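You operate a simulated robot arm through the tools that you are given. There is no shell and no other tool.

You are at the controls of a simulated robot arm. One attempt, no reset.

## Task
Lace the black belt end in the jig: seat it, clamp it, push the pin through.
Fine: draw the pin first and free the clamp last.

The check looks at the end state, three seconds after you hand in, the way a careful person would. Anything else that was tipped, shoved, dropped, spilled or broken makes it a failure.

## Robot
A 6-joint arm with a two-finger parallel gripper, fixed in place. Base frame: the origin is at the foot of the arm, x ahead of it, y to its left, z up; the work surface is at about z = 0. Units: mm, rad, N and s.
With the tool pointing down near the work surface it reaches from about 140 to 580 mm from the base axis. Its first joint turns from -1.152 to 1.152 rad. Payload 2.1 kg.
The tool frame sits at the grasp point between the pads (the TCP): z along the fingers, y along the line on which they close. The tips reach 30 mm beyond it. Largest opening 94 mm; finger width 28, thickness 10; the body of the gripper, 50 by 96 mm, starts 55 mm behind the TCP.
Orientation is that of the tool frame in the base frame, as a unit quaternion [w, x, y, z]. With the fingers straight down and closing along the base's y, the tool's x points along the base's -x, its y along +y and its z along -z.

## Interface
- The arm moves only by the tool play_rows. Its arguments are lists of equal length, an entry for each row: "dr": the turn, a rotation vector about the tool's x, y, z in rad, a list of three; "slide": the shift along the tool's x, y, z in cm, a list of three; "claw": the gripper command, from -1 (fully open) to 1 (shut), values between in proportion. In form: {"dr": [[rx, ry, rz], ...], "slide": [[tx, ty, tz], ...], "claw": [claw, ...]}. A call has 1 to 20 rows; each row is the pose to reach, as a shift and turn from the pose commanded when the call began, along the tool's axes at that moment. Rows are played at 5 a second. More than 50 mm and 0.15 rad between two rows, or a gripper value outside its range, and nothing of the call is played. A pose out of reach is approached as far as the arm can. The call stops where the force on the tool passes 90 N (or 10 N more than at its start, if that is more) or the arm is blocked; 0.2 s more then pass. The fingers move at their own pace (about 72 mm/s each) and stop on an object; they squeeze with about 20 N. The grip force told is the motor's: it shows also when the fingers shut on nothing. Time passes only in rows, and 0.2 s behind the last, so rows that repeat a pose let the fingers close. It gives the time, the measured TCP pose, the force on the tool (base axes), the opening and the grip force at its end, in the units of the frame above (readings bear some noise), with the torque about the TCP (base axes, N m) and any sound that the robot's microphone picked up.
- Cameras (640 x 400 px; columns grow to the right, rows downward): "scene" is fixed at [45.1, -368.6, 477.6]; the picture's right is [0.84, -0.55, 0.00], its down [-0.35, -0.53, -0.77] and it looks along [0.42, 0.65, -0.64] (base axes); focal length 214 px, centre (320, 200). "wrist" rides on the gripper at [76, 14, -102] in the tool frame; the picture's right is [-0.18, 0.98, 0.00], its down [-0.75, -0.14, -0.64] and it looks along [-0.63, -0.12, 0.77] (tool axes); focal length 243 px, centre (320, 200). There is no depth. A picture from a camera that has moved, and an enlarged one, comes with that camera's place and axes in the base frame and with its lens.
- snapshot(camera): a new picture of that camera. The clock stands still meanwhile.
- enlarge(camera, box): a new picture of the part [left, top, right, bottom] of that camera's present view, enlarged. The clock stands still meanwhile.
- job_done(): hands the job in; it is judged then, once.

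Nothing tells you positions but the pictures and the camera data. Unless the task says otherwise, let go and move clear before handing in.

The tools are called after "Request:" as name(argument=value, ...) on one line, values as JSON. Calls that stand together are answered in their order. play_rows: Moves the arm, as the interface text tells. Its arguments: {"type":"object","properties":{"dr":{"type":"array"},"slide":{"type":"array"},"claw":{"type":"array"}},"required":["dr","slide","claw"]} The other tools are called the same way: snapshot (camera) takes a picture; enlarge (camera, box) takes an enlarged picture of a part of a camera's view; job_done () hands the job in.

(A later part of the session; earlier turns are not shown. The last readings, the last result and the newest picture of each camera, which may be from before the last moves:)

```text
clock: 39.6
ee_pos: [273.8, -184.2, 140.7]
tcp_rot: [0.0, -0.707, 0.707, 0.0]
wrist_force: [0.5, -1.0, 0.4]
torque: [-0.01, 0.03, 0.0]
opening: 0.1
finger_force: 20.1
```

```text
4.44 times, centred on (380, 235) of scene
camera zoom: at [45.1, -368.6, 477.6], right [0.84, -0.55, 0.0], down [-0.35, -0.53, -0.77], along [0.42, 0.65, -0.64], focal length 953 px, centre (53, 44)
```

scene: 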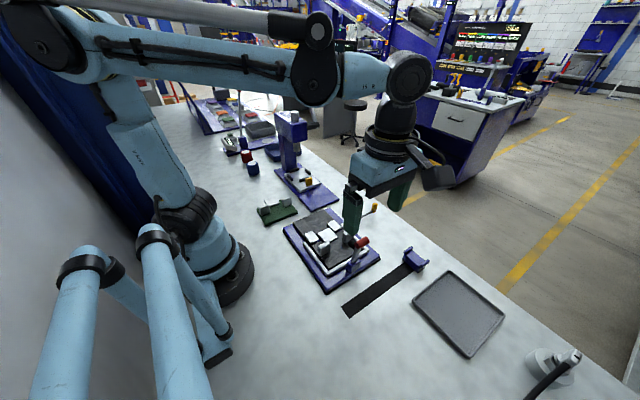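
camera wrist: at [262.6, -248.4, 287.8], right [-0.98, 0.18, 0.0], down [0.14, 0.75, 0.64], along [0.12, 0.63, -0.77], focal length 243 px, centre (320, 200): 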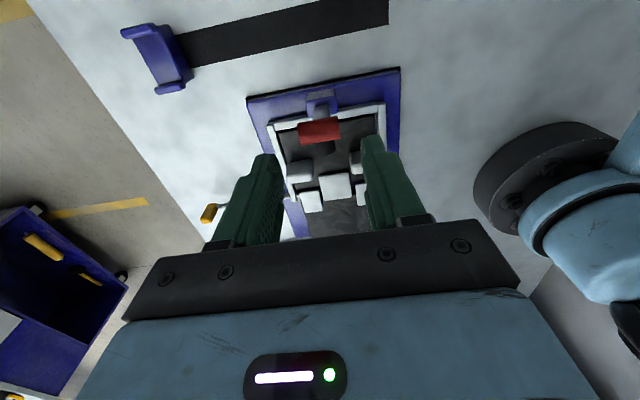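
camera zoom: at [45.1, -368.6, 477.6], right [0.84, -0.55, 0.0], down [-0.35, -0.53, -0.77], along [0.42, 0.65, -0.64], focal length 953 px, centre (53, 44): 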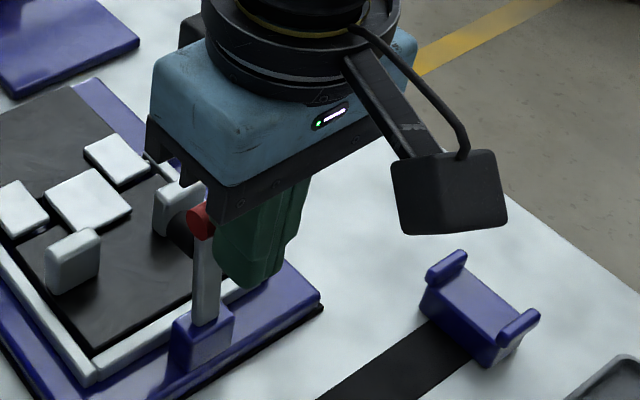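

The lever swings freely with almost no force. I keep pushing it forward.

Request:
play_rows(dr=[[0, 0, 0], [0, 0, 0], [0, 0, 0], [0, 0, 0], [0, 0, 0], [0, 0, 0], [0, 0, 0], [0, 0, 0]], slide=[[-0.5, 0, 0], [-1.0, 0, 0], [-1.6, 0, 0], [-2.2, 0, 0], [-2.8, 0, 0.1], [-3.4, 0, 0.2], [-4.0, 0, 0.3], [-4.5, 0, 0.4]], claw=[1, 1, 1, 1, 1, 1, 1, 1])

Request:
enlarge(camera="scene", box=[310, 190, 410, 280])

Request:
enlarge(camera="wrist", box=[240, 60, 400, 220])

```text
clock: 41.4
ee_pos: [273.6, -141.2, 135.3]
tcp_rot: [0.0, 0.707, -0.707, 0.0]
wrist_force: [0.6, -1.0, 0.2]
torque: [0.03, 0.01, -0.01]
opening: 0.0
finger_force: 19.9
```

```text
4.44 times, centred on (360, 235) of scene
camera zoom: at [45.1, -368.6, 477.6], right [0.84, -0.55, 0.0], down [-0.35, -0.53, -0.77], along [0.42, 0.65, -0.64], focal length 953 px, centre (142, 44)
```

zoom: 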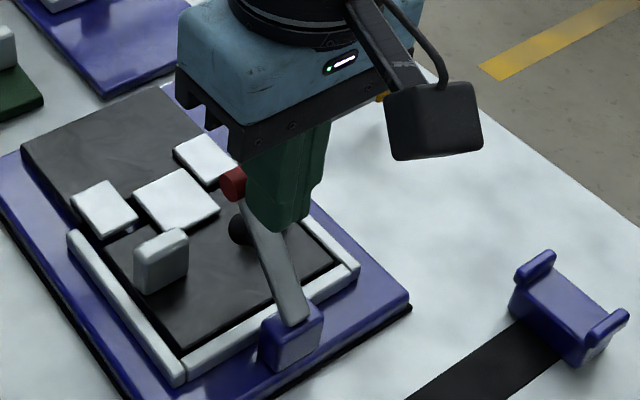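

```text
2.50 times, centred on (320, 140) of wrist
camera zoom: at [261.4, -218.5, 237.7], right [-0.98, 0.18, 0.0], down [0.14, 0.75, 0.64], along [0.12, 0.63, -0.77], focal length 606 px, centre (320, 350)
```

zoom: 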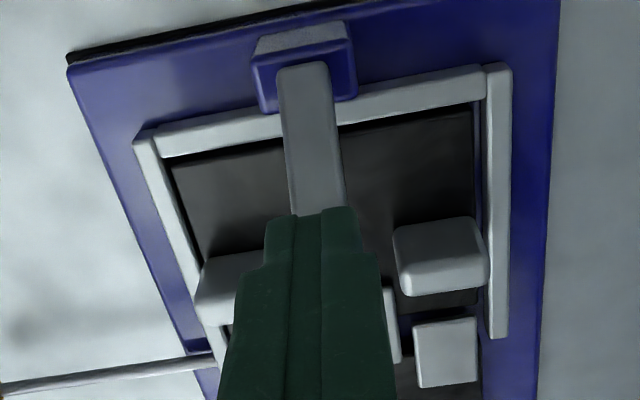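

The lever follows nicely and is at about 33° forward. I keep following its arc, forward and down.

Request:
play_rows(dr=[[0, 0, 0], [0, 0, 0], [0, 0, 0], [0, 0, 0], [0, 0, 0], [0, 0, 0]], slide=[[-0.6, 0, 0.33], [-1.21, 0, 0.7], [-1.75, 0, 1.13], [-2.29, 0, 1.61], [-2.77, 0, 2.15], [-3.2, 0, 2.69]], claw=[1, 1, 1, 1, 1, 1])

Request:
enlarge(camera="scene", box=[290, 190, 390, 280])

Request:
enlarge(camera="wrist", box=[240, 60, 400, 220])

```text
clock: 42.8
ee_pos: [272.6, -108.8, 109.6]
tcp_rot: [0.0, -0.707, 0.707, 0.0]
wrist_force: [0.1, -0.7, -0.2]
torque: [-0.03, -0.02, 0.02]
opening: 0.1
finger_force: 20.0
```

```text
4.44 times, centred on (340, 235) of scene
camera zoom: at [45.1, -368.6, 477.6], right [0.84, -0.55, 0.0], down [-0.35, -0.53, -0.77], along [0.42, 0.65, -0.64], focal length 953 px, centre (231, 44)
```

zoom: 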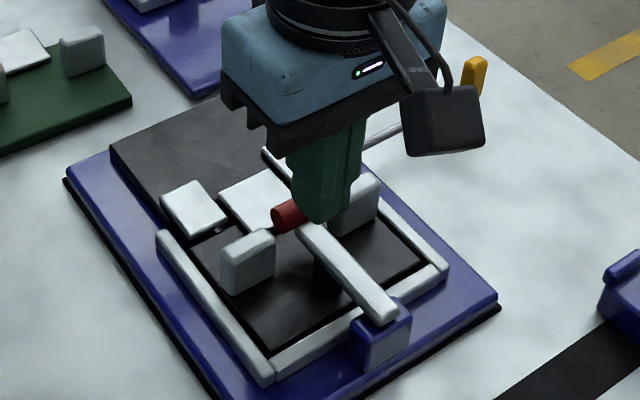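

```text
2.50 times, centred on (320, 140) of wrist
camera zoom: at [259.7, -185.9, 212.1], right [-0.98, 0.18, 0.0], down [0.14, 0.75, 0.64], along [0.12, 0.63, -0.77], focal length 606 px, centre (320, 350)
```

zoom: 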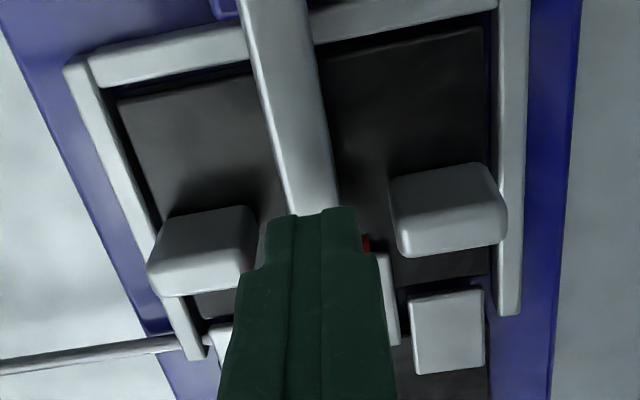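

The lever is nearly down, with the black pad close to the belt. I press on in small steps, watching for contact force.

Request:
play_rows(dr=[[0, 0, 0], [0, 0, 0], [0, 0, 0], [0, 0, 0]], slide=[[-0.15, 0, 0.25], [-0.25, 0, 0.5], [-0.35, 0, 0.75], [-0.45, 0, 1.0]], claw=[1, 1, 1, 1])

Request:
enlarge(camera="scene", box=[310, 210, 380, 280])

```text
clock: 43.8
ee_pos: [274.2, -103.5, 100.4]
tcp_rot: [0.0, 0.707, -0.707, 0.0]
wrist_force: [0.6, 0.3, 0.1]
torque: [0.0, 0.0, 0.02]
opening: 0.0
finger_force: 20.4
```

```text
5.71 times, centred on (345, 245) of scene
camera zoom: at [45.1, -368.6, 477.6], right [0.84, -0.55, 0.0], down [-0.35, -0.53, -0.77], along [0.42, 0.65, -0.64], focal length 1226 px, centre (177, -57)
```

zoom: 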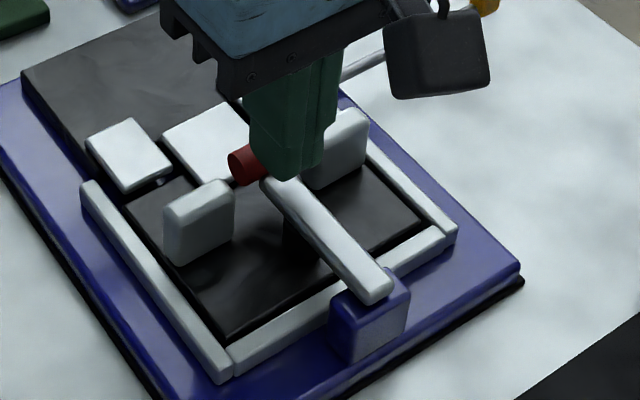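

Request:
play_rows(dr=[[0, 0, 0], [0, 0, 0], [0, 0, 0], [0, 0, 0]], slide=[[0, 0, 0.2], [0, 0, 0.4], [0, 0, 0.6], [0, 0, 0.8]], claw=[1, 1, 1, 1])

Request:
enlarge(camera="scene", box=[310, 210, 380, 280])

Request:
enlarge(camera="wrist", box=[240, 60, 400, 220])

```text
clock: 44.8
ee_pos: [274.3, -103.7, 92.3]
tcp_rot: [-0.001, -0.707, 0.707, 0.001]
wrist_force: [-10.9, -3.7, 68.0]
torque: [0.84, 0.27, 0.42]
opening: 0.0
finger_force: 20.1
```

```text
5.71 times, centred on (345, 245) of scene
camera zoom: at [44.9, -368.5, 477.7], right [0.84, -0.55, 0.0], down [-0.35, -0.53, -0.77], along [0.42, 0.65, -0.64], focal length 1226 px, centre (177, -57)
```

zoom: 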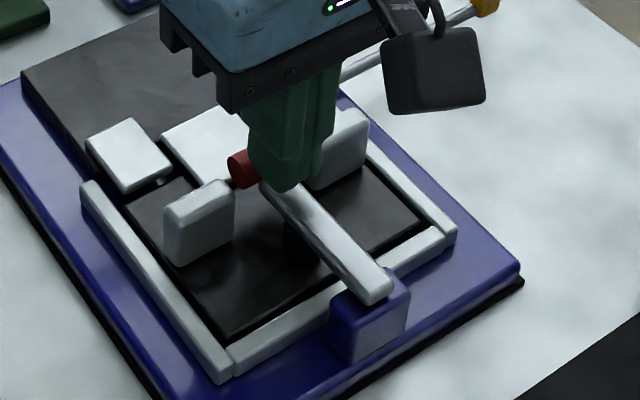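

```text
2.50 times, centred on (320, 140) of wrist
camera zoom: at [261.1, -180.8, 194.6], right [-0.98, 0.18, 0.0], down [0.14, 0.75, 0.64], along [0.12, 0.63, -0.77], focal length 606 px, centre (320, 350)
```

zoom: 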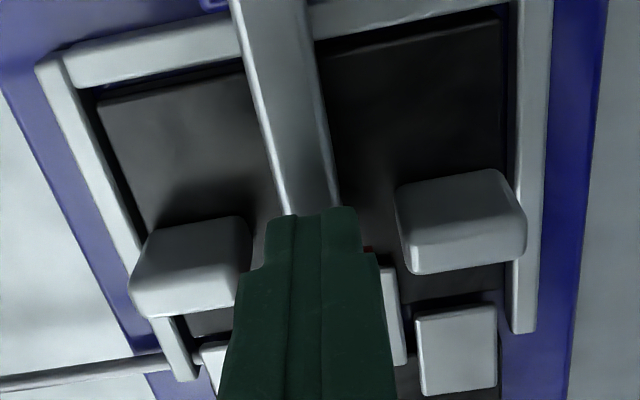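

The clamp is pressed down with 68 N and stopped, so the pad is on the belt. I back off and check that it holds.

Request:
play_rows(dr=[[0, 0, 0], [0, 0, 0], [0, 0, 0], [0, 0, 0], [0, 0, 0], [0, 0, 0]], slide=[[0, 0, -0.4], [0, 0, -1], [0, 0, -3], [0, 0, -6], [0, 0, -9], [0, 0, -12]], claw=[1, 1, 1, 1, 1, 1])

Request:
snapshot(camera="wrist")

Request:
enlarge(camera="wrist", box=[240, 20, 420, 200])

Request:
enlarge(camera="scene", box=[300, 200, 385, 280])

```text
clock: 46.2
ee_pos: [275.5, -103.2, 213.2]
tcp_rot: [0.0, -0.707, 0.708, 0.0]
wrist_force: [0.2, 1.0, -0.5]
torque: [0.01, 0.0, -0.02]
opening: 0.1
finger_force: 19.7
```

```text
taken
camera wrist: at [262.3, -180.7, 315.2], right [-0.98, 0.18, 0.0], down [0.14, 0.75, 0.64], along [0.12, 0.63, -0.77], focal length 243 px, centre (320, 200)
```

wrist: 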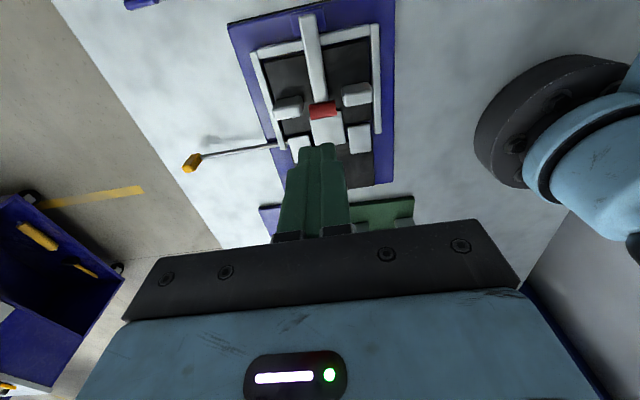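

```text
2.22 times, centred on (330, 110) of wrist
camera zoom: at [262.3, -180.7, 315.2], right [-0.98, 0.18, 0.0], down [0.14, 0.75, 0.64], along [0.12, 0.63, -0.77], focal length 539 px, centre (298, 400)
```

zoom: 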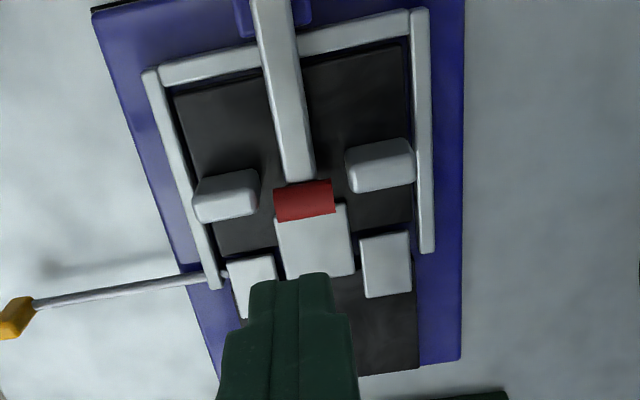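

```text
5.00 times, centred on (342, 240) of scene
camera zoom: at [45.1, -368.6, 477.6], right [0.84, -0.55, 0.0], down [-0.35, -0.53, -0.77], along [0.42, 0.65, -0.64], focal length 1072 px, centre (208, 0)
```

zoom: 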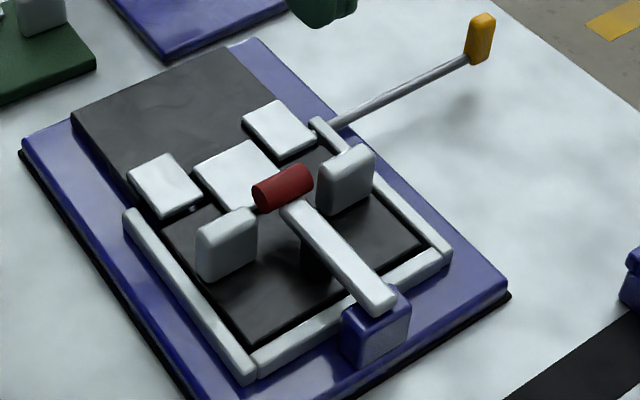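

The clamp holds the belt down. Next I turn the gripper back and return above the pin handle at about (462, −44).

Request:
play_rows(dr=[[0, 0, 0.143], [0, 0, 0.286], [0, 0, 0.428], [0, 0, 0.571], [0, 0, 0.714], [0, 0, 0.857], [0, 0, 1.0], [0, 0, 1.142], [0, 0, 1.285], [0, 0, 1.428], [0, 0, 1.571], [0, 0, 1.571], [0, 0, 1.571], [0, 0, 1.571]], slide=[[-0.55, -1.7, 0], [-1.1, -3.4, 0], [-1.65, -5.1, 0], [-2.2, -6.8, 0], [-2.75, -8.5, 0], [-3.3, -10.2, 0], [-3.85, -11.9, 0], [-4.4, -13.6, 0], [-5, -15.4, 0], [-5.5, -17.2, 0], [-6.1, -18.9, 0], [-6.1, -18.9, 4], [-6.1, -18.9, 8], [-6.1, -18.9, 10.5]], claw=[1, 1, 1, 1, 1, 1, 0.5, 0.1, 0.1, 0.1, 0.1, 0.1, 0.1, 0.1])

Request:
snapshot(camera="wrist")

Request:
enlarge(camera="wrist", box=[240, 60, 400, 220])

Request:
enlarge(camera="scene", box=[300, 150, 420, 270])

```text
clock: 49.2
ee_pos: [464.0, -43.3, 107.8]
tcp_rot: [0.0, -0.001, 1.0, 0.0]
wrist_force: [1.3, 0.1, 0.3]
torque: [0.01, -0.02, 0.02]
opening: 42.1
finger_force: 0.0
```

```text
taken
camera wrist: at [388.9, -29.7, 209.3], right [0.18, 0.98, 0.0], down [0.75, -0.14, 0.64], along [0.63, -0.12, -0.77], focal length 243 px, centre (320, 200)
```

wrist: 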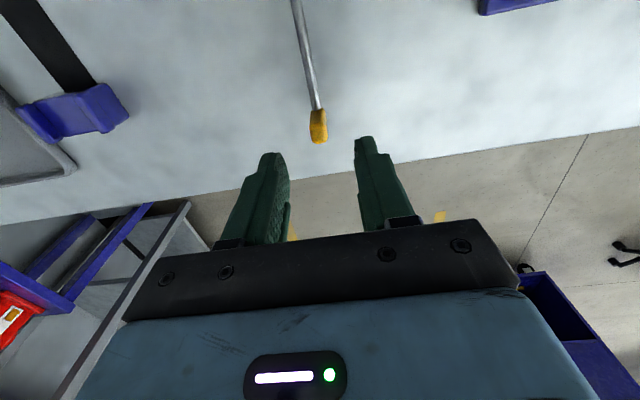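

```text
2.50 times, centred on (320, 140) of wrist
camera zoom: at [388.9, -29.7, 209.3], right [0.18, 0.98, 0.0], down [0.75, -0.14, 0.64], along [0.63, -0.12, -0.77], focal length 606 px, centre (320, 350)
```

zoom: 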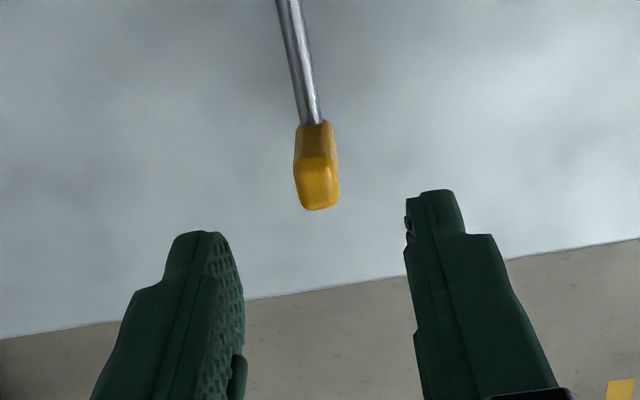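

```text
3.33 times, centred on (360, 210) of scene
camera zoom: at [45.1, -368.6, 477.6], right [0.84, -0.55, 0.0], down [-0.35, -0.53, -0.77], along [0.42, 0.65, -0.64], focal length 715 px, centre (187, 167)
```

zoom: 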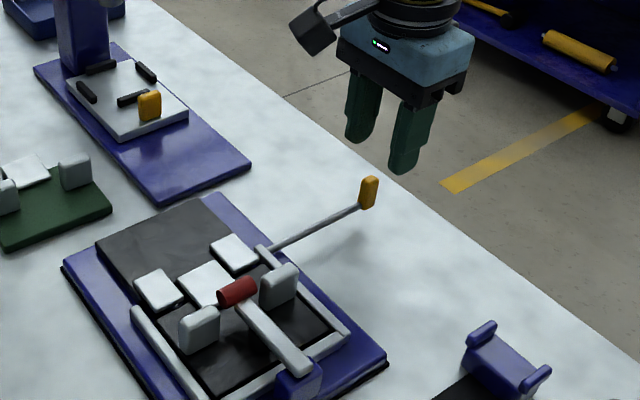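

The handle is well aligned in y and about 6 mm behind the tool centre in x. I lower around it and grip.

Request:
play_rows(dr=[[0, 0, 0], [0, 0, 0], [0, 0, 0], [0, 0, 0], [0, 0, 0], [0, 0, 0], [0, 0, 0]], slide=[[0.3, 0.02, 2], [0.3, 0.02, 4], [0.3, 0.02, 5.5], [0.3, 0.02, 6.4], [0.3, 0.02, 6.4], [0.3, 0.02, 6.4], [0.3, 0.02, 6.4]], claw=[0.1, 0.1, 0.1, 0.1, 0.5, 1, 1])

Request:
enlarge(camera="wrist", box=[240, 60, 400, 220])

```text
clock: 50.8
ee_pos: [461.1, -43.7, 41.4]
tcp_rot: [0.0, 0.001, 1.0, -0.002]
wrist_force: [-0.6, -14.3, -0.4]
torque: [0.1, -0.14, 0.08]
opening: 11.4
finger_force: 20.8
```

```text
2.50 times, centred on (320, 140) of wrist
camera zoom: at [384.6, -29.7, 144.3], right [0.19, 0.98, 0.0], down [0.75, -0.14, 0.64], along [0.63, -0.12, -0.77], focal length 606 px, centre (320, 350)
```

zoom: 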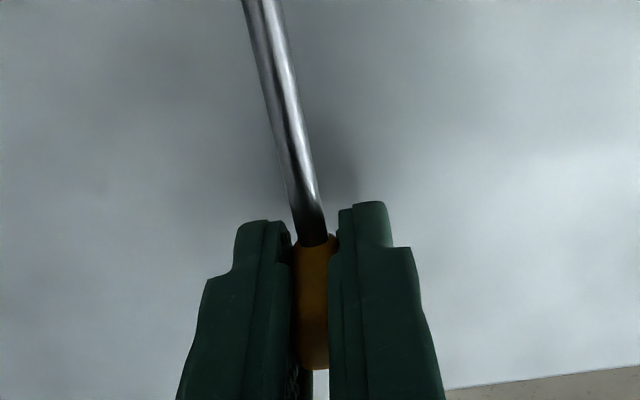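

The handle is gripped with a 14 N side load. I ease 0.5 mm toward −y, then begin pushing the pin in.

Request:
play_rows(dr=[[0, 0, 0], [0, 0, 0]], slide=[[0, -0.05, 0], [0, -0.05, 0]], claw=[1, 1])

Request:
play_rows(dr=[[0, 0, 0], [0, 0, 0], [0, 0, 0], [0, 0, 0], [0, 0, 0], [0, 0, 0]], slide=[[0.3, 0, 0], [0.6, 0, 0], [1.0, 0, 0], [1.4, 0, 0], [1.8, 0, 0], [2.2, 0, 0]], claw=[1, 1, 1, 1, 1, 1])

Request:
enlarge(camera="scene", box=[310, 190, 400, 270])

```text
clock: 51.4
ee_pos: [460.2, -42.9, 43.0]
tcp_rot: [-0.001, 0.001, 1.0, 0.0]
wrist_force: [-1.2, -15.5, 0.2]
torque: [-0.03, -0.25, -0.01]
opening: 12.1
finger_force: 20.2
```

```text
clock: 52.8
ee_pos: [437.6, -43.8, 41.3]
tcp_rot: [0.0, 0.0, 1.0, 0.0]
wrist_force: [0.0, -11.2, 13.6]
torque: [-0.05, -0.06, -0.01]
opening: 12.1
finger_force: 19.8
```

```text
5.00 times, centred on (355, 230) of scene
camera zoom: at [45.0, -368.6, 477.6], right [0.84, -0.55, 0.0], down [-0.35, -0.53, -0.77], along [0.42, 0.65, -0.64], focal length 1072 px, centre (145, 50)
```

zoom: 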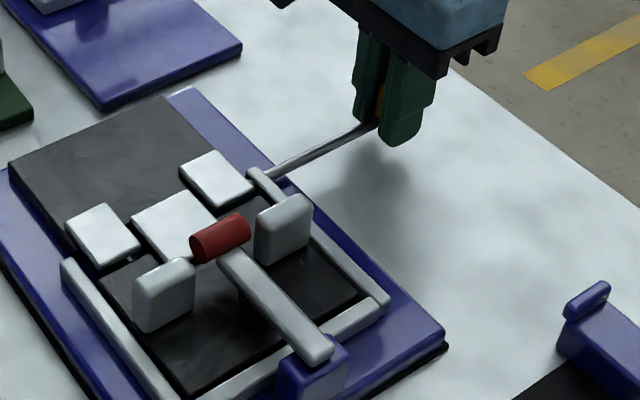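

The pin slides with no axial resistance so far. I keep pushing.

Request:
play_rows(dr=[[0, 0, 0], [0, 0, 0], [0, 0, 0], [0, 0, 0], [0, 0, 0], [0, 0, 0]], slide=[[0.4, -0.03, -0.02], [0.8, -0.03, -0.02], [1.2, -0.03, -0.02], [1.6, -0.03, -0.02], [2.0, -0.03, -0.02], [2.4, -0.03, -0.02]], claw=[1, 1, 1, 1, 1, 1])

Request:
enlarge(camera="scene", box=[310, 190, 400, 270])

```text
clock: 54.2
ee_pos: [412.6, -43.1, 42.2]
tcp_rot: [0.0, 0.0, 1.0, 0.0]
wrist_force: [0.9, -3.6, 0.2]
torque: [-0.03, -0.23, 0.0]
opening: 11.6
finger_force: 19.7
```

```text
5.00 times, centred on (355, 230) of scene
camera zoom: at [45.1, -368.6, 477.6], right [0.84, -0.55, 0.0], down [-0.35, -0.53, -0.77], along [0.42, 0.65, -0.64], focal length 1072 px, centre (145, 50)
```

zoom: 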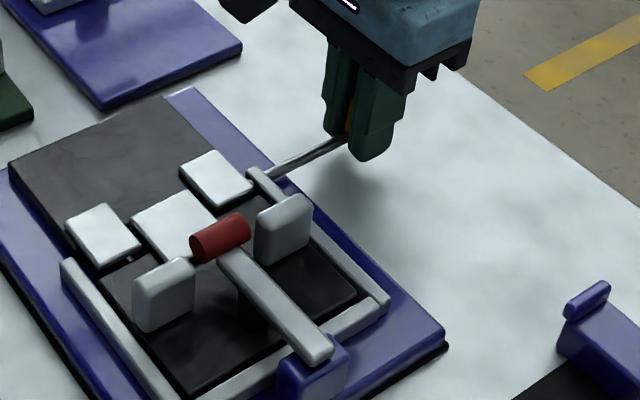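

Request:
play_rows(dr=[[0, 0, 0], [0, 0, 0], [0, 0, 0], [0, 0, 0], [0, 0, 0], [0, 0, 0], [0, 0, 0], [0, 0, 0]], slide=[[0.4, 0, 0], [0.9, 0, 0], [1.4, 0, 0], [1.9, 0, 0], [2.4, 0, 0], [2.8, 0, 0], [3.2, 0, 0], [3.5, 0, 0]], claw=[1, 1, 1, 1, 1, 1, 1, 1])

Request:
enlarge(camera="scene", box=[300, 190, 390, 270])

Request:
enlarge(camera="wrist", box=[220, 0, 420, 200])

```text
clock: 56.0
ee_pos: [378.4, -43.0, 42.6]
tcp_rot: [0.0, -0.001, 1.0, 0.0]
wrist_force: [-0.7, 3.1, 3.2]
torque: [-0.05, -0.06, 0.01]
opening: 11.6
finger_force: 19.6
```

```text
5.00 times, centred on (345, 230) of scene
camera zoom: at [45.1, -368.6, 477.6], right [0.84, -0.55, 0.0], down [-0.35, -0.53, -0.77], along [0.42, 0.65, -0.64], focal length 1072 px, centre (195, 50)
```

zoom: 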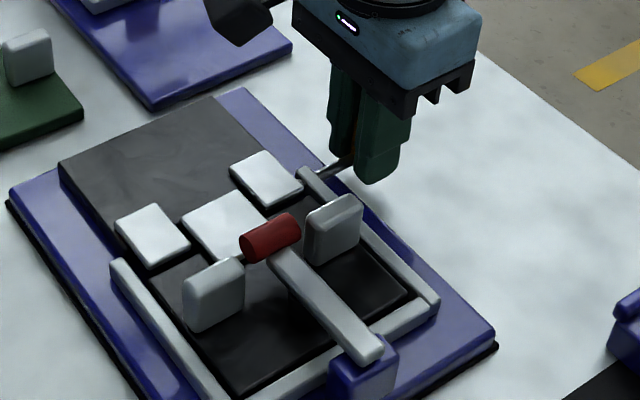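

```text
2.00 times, centred on (320, 100) of wrist
camera zoom: at [303.7, -30.1, 144.6], right [0.18, 0.98, 0.0], down [0.75, -0.14, 0.64], along [0.63, -0.12, -0.77], focal length 485 px, centre (320, 400)
```

zoom: 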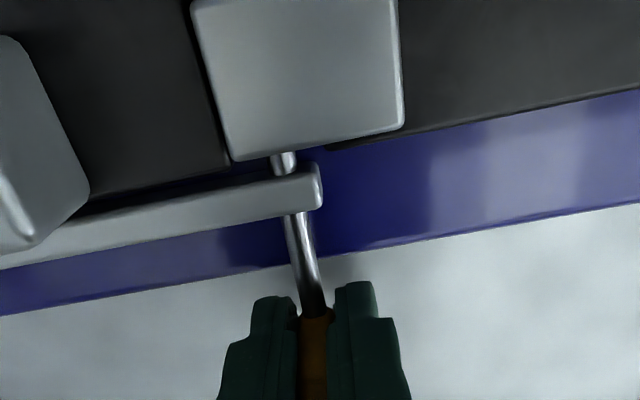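

The pin went through without resistance. I push a few mm further in small steps to find the end stop.

Request:
play_rows(dr=[[0, 0, 0], [0, 0, 0]], slide=[[0.15, 0, 0], [0.3, 0, 0]], claw=[1, 1])

```text
clock: 56.6
ee_pos: [375.2, -43.4, 43.4]
tcp_rot: [0.0, 0.0, 1.0, 0.001]
wrist_force: [-0.9, 10.7, 0.0]
torque: [0.0, -0.05, -0.01]
opening: 11.6
finger_force: 19.9
```

Request:
play_rows(dr=[[0, 0, 0], [0, 0, 0]], slide=[[0.1, 0, 0], [0.25, 0, 0]], claw=[1, 1])

Request:
enlarge(camera="wrist", box=[220, 0, 420, 200])

Request:
enlarge(camera="scene", box=[310, 215, 370, 255])

```text
clock: 57.2
ee_pos: [373.0, -41.6, 44.0]
tcp_rot: [0.002, -0.001, 1.0, 0.001]
wrist_force: [15.1, 15.5, 2.8]
torque: [-0.11, 0.37, -0.06]
opening: 12.0
finger_force: 19.8
```

```text
2.00 times, centred on (320, 100) of wrist
camera zoom: at [298.7, -30.2, 144.6], right [0.18, 0.98, 0.0], down [0.75, -0.14, 0.64], along [0.63, -0.12, -0.76], focal length 485 px, centre (320, 400)
```

zoom: 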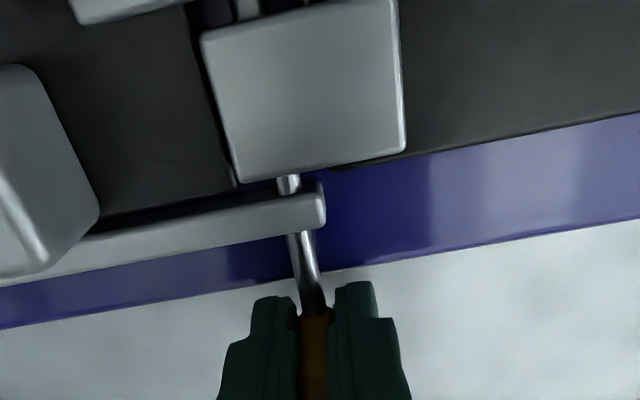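

```text
10.00 times, centred on (340, 235) of scene
camera zoom: at [45.1, -368.6, 477.6], right [0.84, -0.55, 0.0], down [-0.35, -0.53, -0.77], along [0.42, 0.65, -0.64], focal length 2145 px, centre (120, -150)
```

zoom: 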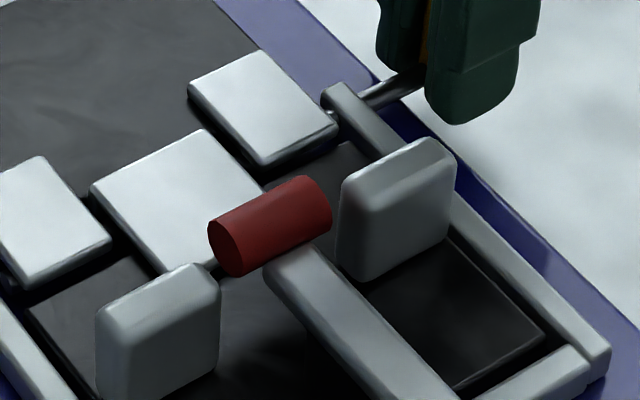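

The axial force has risen to 15 N, which should be the end stop. One more mm confirms it, then I release.

Request:
play_rows(dr=[[0, 0, 0], [0, 0, 0]], slide=[[0.08, 0, 0], [0.12, 0, 0]], claw=[1, 1])

```text
clock: 57.8
ee_pos: [374.6, -42.8, 41.5]
tcp_rot: [0.003, -0.001, 1.0, 0.001]
wrist_force: [27.1, 17.1, 16.4]
torque: [-0.04, 0.16, -0.1]
opening: 11.7
finger_force: 19.7
```

The pin is at its stop (27 N). I relax, open and rise straight up.

Request:
play_rows(dr=[[0, 0, 0], [0, 0, 0], [0, 0, 0], [0, 0, 0], [0, 0, 0], [0, 0, 0], [0, 0, 0], [0, 0, 0], [0, 0, 0]], slide=[[-0.1, -0.06, 0], [-0.1, -0.06, 0], [-0.1, -0.06, 0], [-0.1, -0.06, 0], [-0.1, -0.06, -2], [-0.1, -0.06, -5], [-0.1, -0.06, -9], [-0.1, -0.06, -13], [-0.1, -0.06, -16]], claw=[1, 0.6, 0.2, 0.2, 0.2, 0.2, 0.2, 0.2, 0.2])

Request:
enlarge(camera="scene", box=[295, 195, 385, 275])

Request:
snapshot(camera="wrist")

```text
clock: 59.8
ee_pos: [371.8, -45.7, 205.9]
tcp_rot: [0.0, 0.0, 1.0, 0.001]
wrist_force: [0.0, -0.5, -0.5]
torque: [0.01, 0.01, -0.03]
opening: 37.6
finger_force: 0.1
```

```text
5.00 times, centred on (340, 235) of scene
camera zoom: at [45.1, -368.6, 477.6], right [0.84, -0.55, 0.0], down [-0.35, -0.53, -0.77], along [0.42, 0.65, -0.64], focal length 1072 px, centre (220, 25)
```

zoom: 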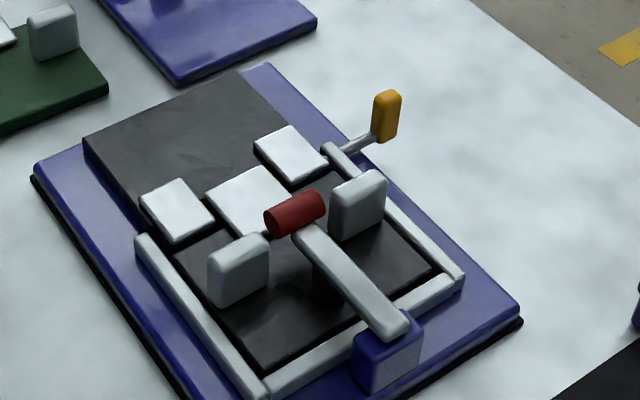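

```text
taken
camera wrist: at [295.8, -32.4, 307.7], right [0.18, 0.98, 0.0], down [0.75, -0.14, 0.64], along [0.63, -0.12, -0.77], focal length 243 px, centre (320, 200)
```

wrist: 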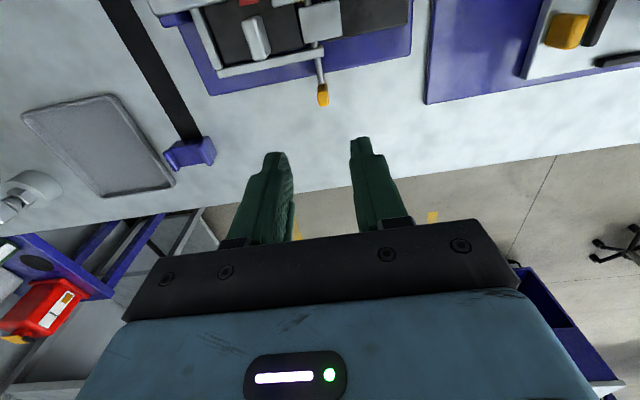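

The pin is fully home and the belt is laced. Now the last step, freeing the clamp: I turn the gripper 90° again and go above the lever arm between its pivot and pad.

Request:
play_rows(dr=[[0, 0, -0.143], [0, 0, -0.286], [0, 0, -0.428], [0, 0, -0.571], [0, 0, -0.714], [0, 0, -0.857], [0, 0, -1.0], [0, 0, -1.142], [0, 0, -1.285], [0, 0, -1.428], [0, 0, -1.571]], slide=[[0.9, -0.7, 0], [1.8, -1.4, 0], [2.7, -2.1, 0], [3.6, -2.8, 0], [4.5, -3.6, 0], [5.4, -4.3, 0], [6.3, -5.0, 0], [7.2, -5.7, 0], [8.1, -6.4, 0], [9.0, -7.2, 0], [9.93, -7.93, 0]], claw=[0.2, 0.27, 0.27, 0.27, 0.27, 0.27, 0.27, 0.27, 0.27, 0.27, 0.27])

Request:
snapshot(camera="wrist")

Request:
enlarge(camera="wrist", box=[240, 20, 420, 200])

Request:
enlarge(camera="wrist", box=[270, 70, 400, 170])

```text
clock: 62.2
ee_pos: [274.3, -122.7, 202.5]
tcp_rot: [0.0, 0.708, -0.706, 0.0]
wrist_force: [0.2, -0.2, -0.3]
torque: [-0.02, 0.0, 0.01]
opening: 34.3
finger_force: 0.2
```

```text
taken
camera wrist: at [261.7, -201.3, 305.3], right [-0.98, 0.18, 0.0], down [0.14, 0.75, 0.64], along [0.12, 0.63, -0.77], focal length 243 px, centre (320, 200)
```

wrist: 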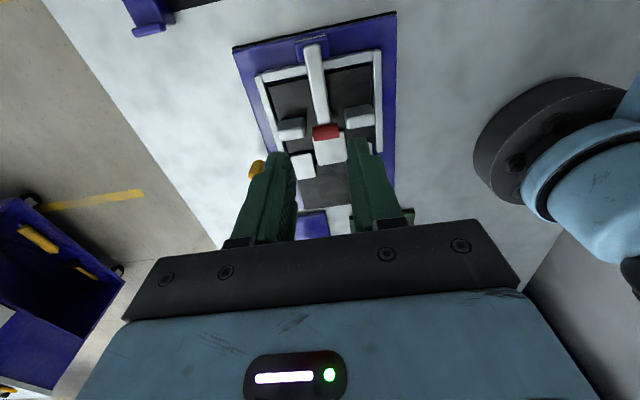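

```text
2.22 times, centred on (330, 110) of wrist
camera zoom: at [261.7, -201.3, 305.3], right [-0.98, 0.18, 0.0], down [0.14, 0.75, 0.64], along [0.12, 0.63, -0.77], focal length 539 px, centre (298, 400)
```

zoom: 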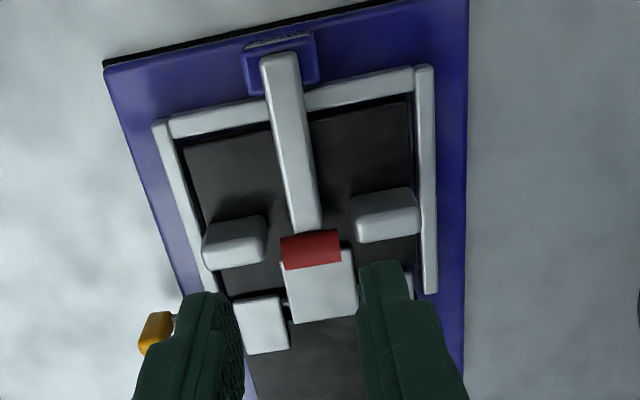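

```text
4.00 times, centred on (335, 120) of wrist
camera zoom: at [261.7, -201.3, 305.3], right [-0.98, 0.18, 0.0], down [0.14, 0.75, 0.64], along [0.12, 0.63, -0.77], focal length 970 px, centre (260, 520)
```

zoom: 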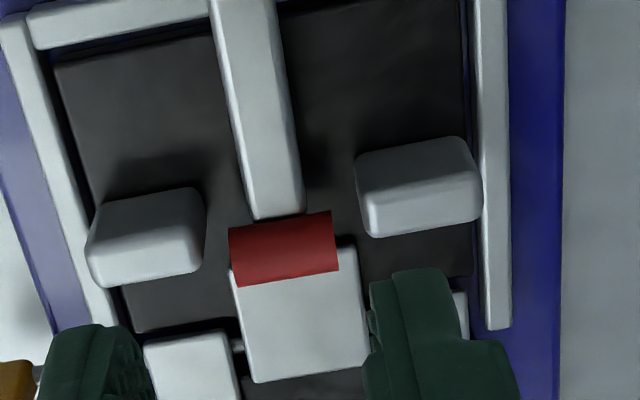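

The lever lies flat: pivot near (−162, 48), knob near (274, −85, 53). I lower over the arm near y = −130 with the fingers on both sides and look before gripping.

Request:
play_rows(dr=[[0, 0, 0], [0, 0, 0], [0, 0, 0], [0, 0, 0], [0, 0, 0]], slide=[[0.7, 0, 3], [0.7, 0, 6], [0.7, 0, 9], [0.7, 0, 11], [0.7, 0, 12.3]], claw=[0.27, 0.27, 0.27, 0.27, 0.27])

Request:
enlarge(camera="wrist", box=[240, 60, 400, 220])

Request:
enlarge(camera="scene", box=[310, 200, 390, 280])

```text
clock: 63.4
ee_pos: [274.4, -128.3, 79.9]
tcp_rot: [0.0, 0.708, -0.707, -0.001]
wrist_force: [-0.6, -0.2, 0.5]
torque: [0.03, -0.02, 0.04]
opening: 33.9
finger_force: 0.2
```

```text
2.50 times, centred on (320, 140) of wrist
camera zoom: at [261.4, -206.4, 182.2], right [-0.98, 0.18, 0.0], down [0.14, 0.75, 0.64], along [0.12, 0.63, -0.77], focal length 606 px, centre (320, 350)
```

zoom: 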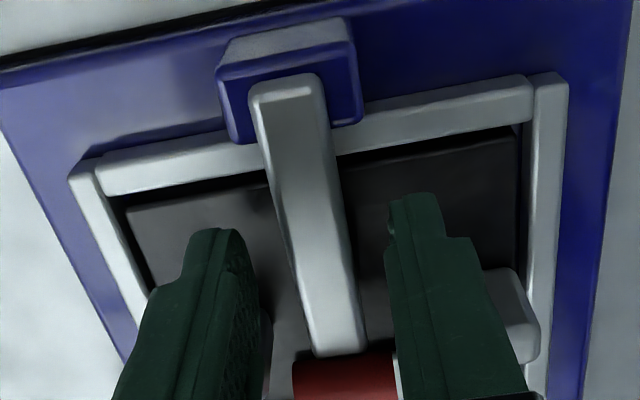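

```text
5.00 times, centred on (350, 240) of scene
camera zoom: at [45.1, -368.6, 477.6], right [0.84, -0.55, 0.0], down [-0.35, -0.53, -0.77], along [0.42, 0.65, -0.64], focal length 1072 px, centre (170, 0)
```

zoom: 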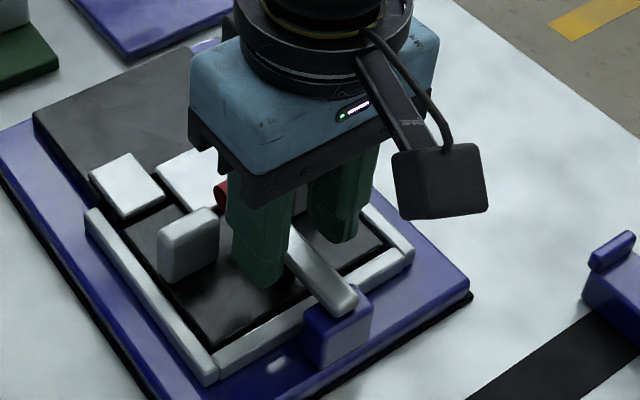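

The fingers straddle the arm evenly. I lower 6 mm more and grip it.

Request:
play_rows(dr=[[0, 0, 0], [0, 0, 0], [0, 0, 0], [0, 0, 0], [0, 0, 0]], slide=[[0, 0, 0.3], [0, 0, 0.6], [0, 0, 0.6], [0, 0, 0.6], [0, 0, 0.6]], claw=[0.27, 0.27, 0.6, 1, 1])

Request:
enlarge(camera="wrist", box=[240, 60, 400, 220])

```text
clock: 64.6
ee_pos: [274.6, -130.0, 74.1]
tcp_rot: [0.001, -0.707, 0.707, -0.002]
wrist_force: [13.0, -0.8, -0.3]
torque: [0.29, -0.31, -0.13]
opening: 17.4
finger_force: 19.8
```

```text
2.50 times, centred on (320, 140) of wrist
camera zoom: at [261.2, -206.6, 176.1], right [-0.98, 0.18, 0.0], down [0.14, 0.75, 0.64], along [0.12, 0.63, -0.77], focal length 606 px, centre (320, 350)
```

zoom: 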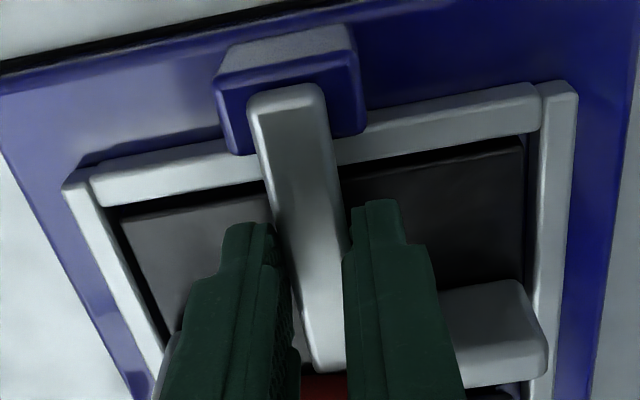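

I have the arm. I lift it along its arc, gently at first.

Request:
play_rows(dr=[[0, 0, 0], [0, 0, 0], [0, 0, 0], [0, 0, 0], [0, 0, 0]], slide=[[0, -0.05, -0.1], [0.02, -0.05, -0.25], [0.05, -0.05, -0.4], [0.1, -0.05, -0.61], [0.2, -0.05, -0.88]], claw=[1, 1, 1, 1, 1])

Request:
enlarge(camera="scene", box=[310, 200, 390, 280])

Request:
enlarge(camera="wrist", box=[240, 60, 400, 220])

```text
clock: 65.8
ee_pos: [274.1, -130.6, 81.6]
tcp_rot: [-0.002, -0.706, 0.708, 0.0]
wrist_force: [6.0, 0.7, 0.0]
torque: [0.23, -0.15, -0.28]
opening: 15.6
finger_force: 20.1
```

```text
5.00 times, centred on (350, 240) of scene
camera zoom: at [45.1, -368.6, 477.6], right [0.84, -0.55, 0.0], down [-0.35, -0.53, -0.77], along [0.42, 0.65, -0.64], focal length 1072 px, centre (170, 0)
```

zoom: 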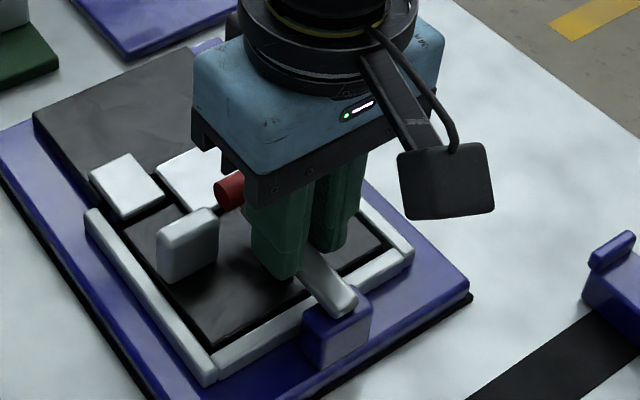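

```text
2.50 times, centred on (320, 140) of wrist
camera zoom: at [261.3, -208.7, 184.5], right [-0.98, 0.19, 0.0], down [0.14, 0.75, 0.64], along [0.12, 0.63, -0.77], focal length 606 px, centre (320, 350)
```

zoom: 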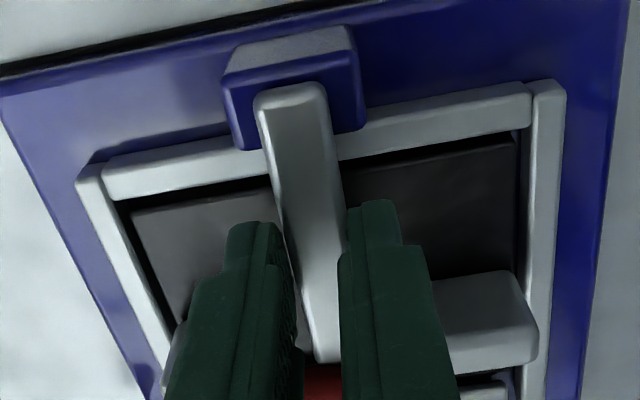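

Request:
play_rows(dr=[[0, 0, 0], [0, 0, 0], [0, 0, 0], [0, 0, 0]], slide=[[0.1, -0.03, -0.25], [0.2, -0.03, -0.5], [0.33, -0.03, -0.75], [0.45, -0.03, -0.95]], claw=[1, 1, 1, 1])

Request:
enlarge(camera="scene", box=[310, 200, 390, 280])

Request:
enlarge(camera="wrist", box=[240, 60, 400, 220])

```text
clock: 66.8
ee_pos: [275.5, -137.6, 91.0]
tcp_rot: [0.001, 0.707, -0.707, 0.001]
wrist_force: [0.3, -1.1, -0.3]
torque: [-0.03, 0.0, 0.03]
opening: 0.0
finger_force: 19.8
```

```text
5.00 times, centred on (350, 240) of scene
camera zoom: at [45.1, -368.6, 477.6], right [0.84, -0.55, 0.0], down [-0.35, -0.53, -0.77], along [0.42, 0.65, -0.64], focal length 1072 px, centre (170, 0)
```

zoom: 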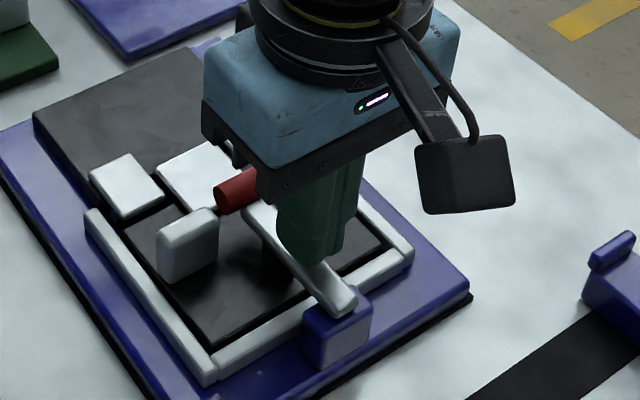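

```text
2.50 times, centred on (320, 140) of wrist
camera zoom: at [262.3, -214.7, 193.2], right [-0.98, 0.18, 0.0], down [0.14, 0.75, 0.64], along [0.12, 0.63, -0.77], focal length 606 px, centre (320, 350)
```

zoom: 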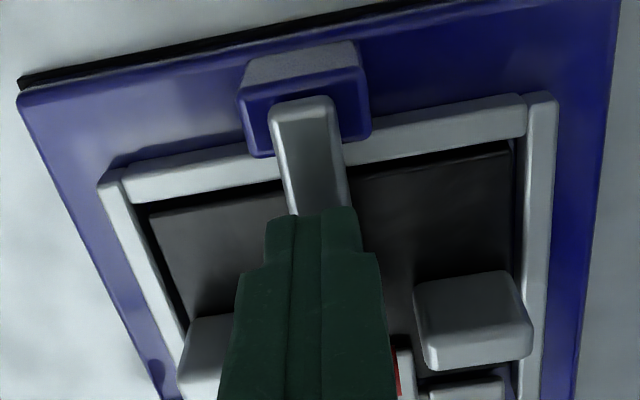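

The fingers slipped off the rounded arm after raising it a little. I rise clear and see where the lever rests now.

Request:
play_rows(dr=[[0, 0, 0], [0, 0, 0], [0, 0, 0], [0, 0, 0]], slide=[[0, 0, -3], [0, 0, -6], [0, 0, -9], [0, 0, -11]], claw=[1, 1, 1, 1])

Request:
enlarge(camera="scene", box=[310, 200, 390, 280])

Request:
enlarge(camera="wrist", box=[240, 20, 400, 180])

```text
clock: 67.8
ee_pos: [275.3, -138.3, 199.7]
tcp_rot: [0.0, -0.706, 0.708, 0.0]
wrist_force: [0.3, 0.7, 0.1]
torque: [0.01, 0.0, 0.01]
opening: 0.0
finger_force: 20.1
```

```text
5.00 times, centred on (350, 240) of scene
camera zoom: at [45.1, -368.6, 477.6], right [0.84, -0.55, 0.0], down [-0.35, -0.53, -0.77], along [0.42, 0.65, -0.64], focal length 1072 px, centre (170, 0)
```

zoom: 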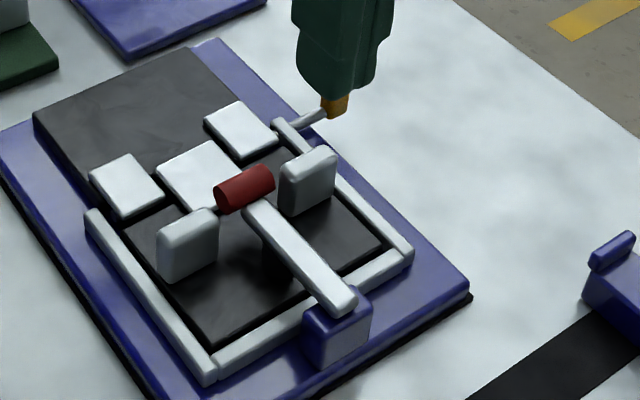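

```text
2.50 times, centred on (320, 100) of wrist
camera zoom: at [263.4, -215.6, 302.1], right [-0.98, 0.18, 0.0], down [0.14, 0.75, 0.64], along [0.12, 0.63, -0.77], focal length 606 px, centre (320, 450)
```

zoom: 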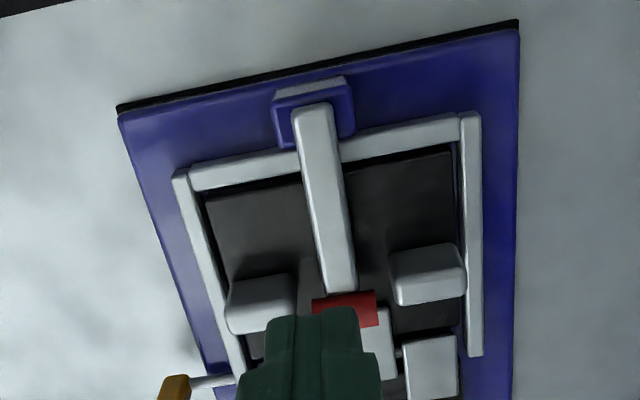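

The lever is back flat (it has friction but the squeeze pushed it down). A deeper grip should hold: I open, go down around both arm and pad at y of about −120 with the tips lower.

Request:
play_rows(dr=[[0, 0, 0], [0, 0, 0], [0, 0, 0], [0, 0, 0], [0, 0, 0], [0, 0, 0]], slide=[[-0.9, 0, 0], [-1.8, 0, 3], [-1.8, 0, 6.5], [-1.8, 0, 10], [-1.8, 0, 12], [-1.8, 0, 13.2]], claw=[0.36, 0.36, 0.36, 0.36, 0.36, 0.36])

Request:
enlarge(camera="wrist", box=[240, 60, 400, 220])

Request:
enlarge(camera="scene", box=[310, 200, 390, 280])

```text
clock: 69.2
ee_pos: [277.0, -119.2, 68.3]
tcp_rot: [0.0, 0.707, -0.707, -0.001]
wrist_force: [0.1, -0.6, -0.8]
torque: [0.02, -0.01, 0.0]
opening: 30.2
finger_force: 0.0
```

```text
2.50 times, centred on (320, 140) of wrist
camera zoom: at [263.3, -196.5, 170.4], right [-0.98, 0.18, 0.0], down [0.14, 0.75, 0.64], along [0.12, 0.63, -0.77], focal length 606 px, centre (320, 350)
```

zoom: 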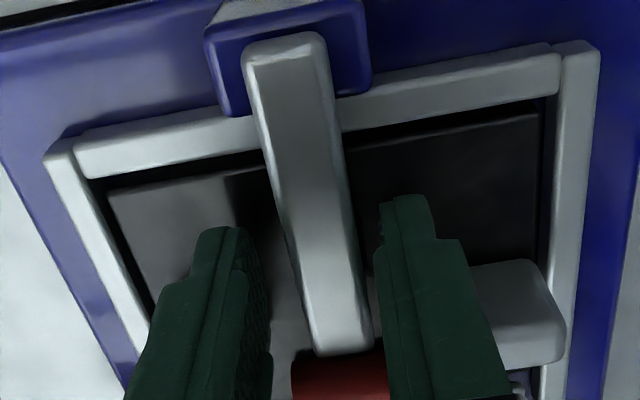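

```text
5.00 times, centred on (350, 240) of scene
camera zoom: at [45.1, -368.6, 477.6], right [0.84, -0.55, 0.0], down [-0.35, -0.53, -0.77], along [0.42, 0.65, -0.64], focal length 1072 px, centre (170, 0)
```

zoom: 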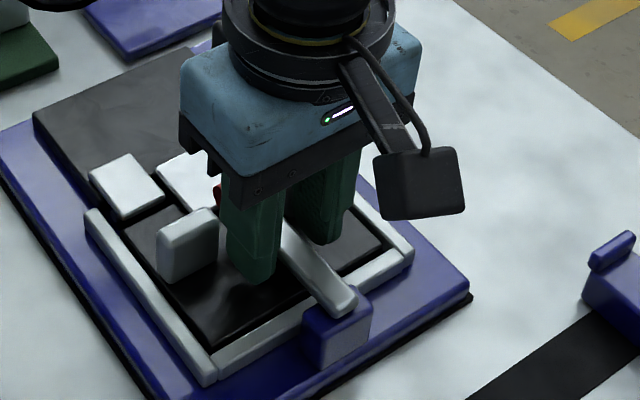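

Request:
play_rows(dr=[[0, 0, 0], [0, 0, 0], [0, 0, 0], [0, 0, 0], [0, 0, 0], [0, 0, 0]], slide=[[0.2, 0.03, 0], [0.2, 0.03, 0.4], [0.2, 0.03, 0.8], [0.2, 0.03, 0.8], [0.2, 0.03, 0.8], [0.2, 0.03, 0.8]], claw=[0.36, 0.36, 0.36, 0.7, 1, 1])

Request:
enlarge(camera="wrist", box=[240, 60, 400, 220])

```text
clock: 70.6
ee_pos: [273.5, -120.6, 61.6]
tcp_rot: [0.0, -0.707, 0.708, -0.001]
wrist_force: [0.8, -1.3, 2.4]
torque: [-0.14, 0.16, 0.0]
opening: 17.3
finger_force: 20.4
```

```text
2.50 times, centred on (320, 140) of wrist
camera zoom: at [261.2, -197.7, 163.2], right [-0.98, 0.18, 0.0], down [0.14, 0.75, 0.64], along [0.12, 0.63, -0.77], focal length 606 px, centre (320, 350)
```

zoom: 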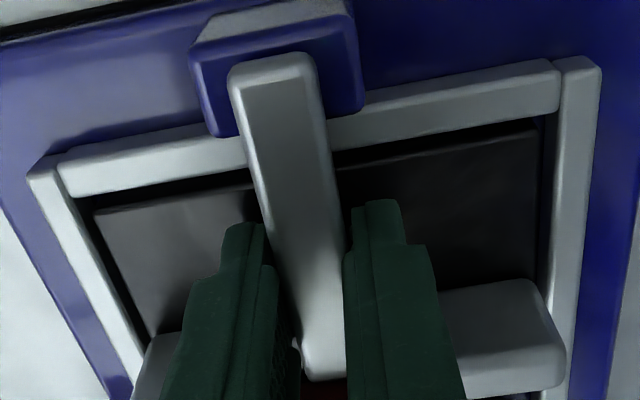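

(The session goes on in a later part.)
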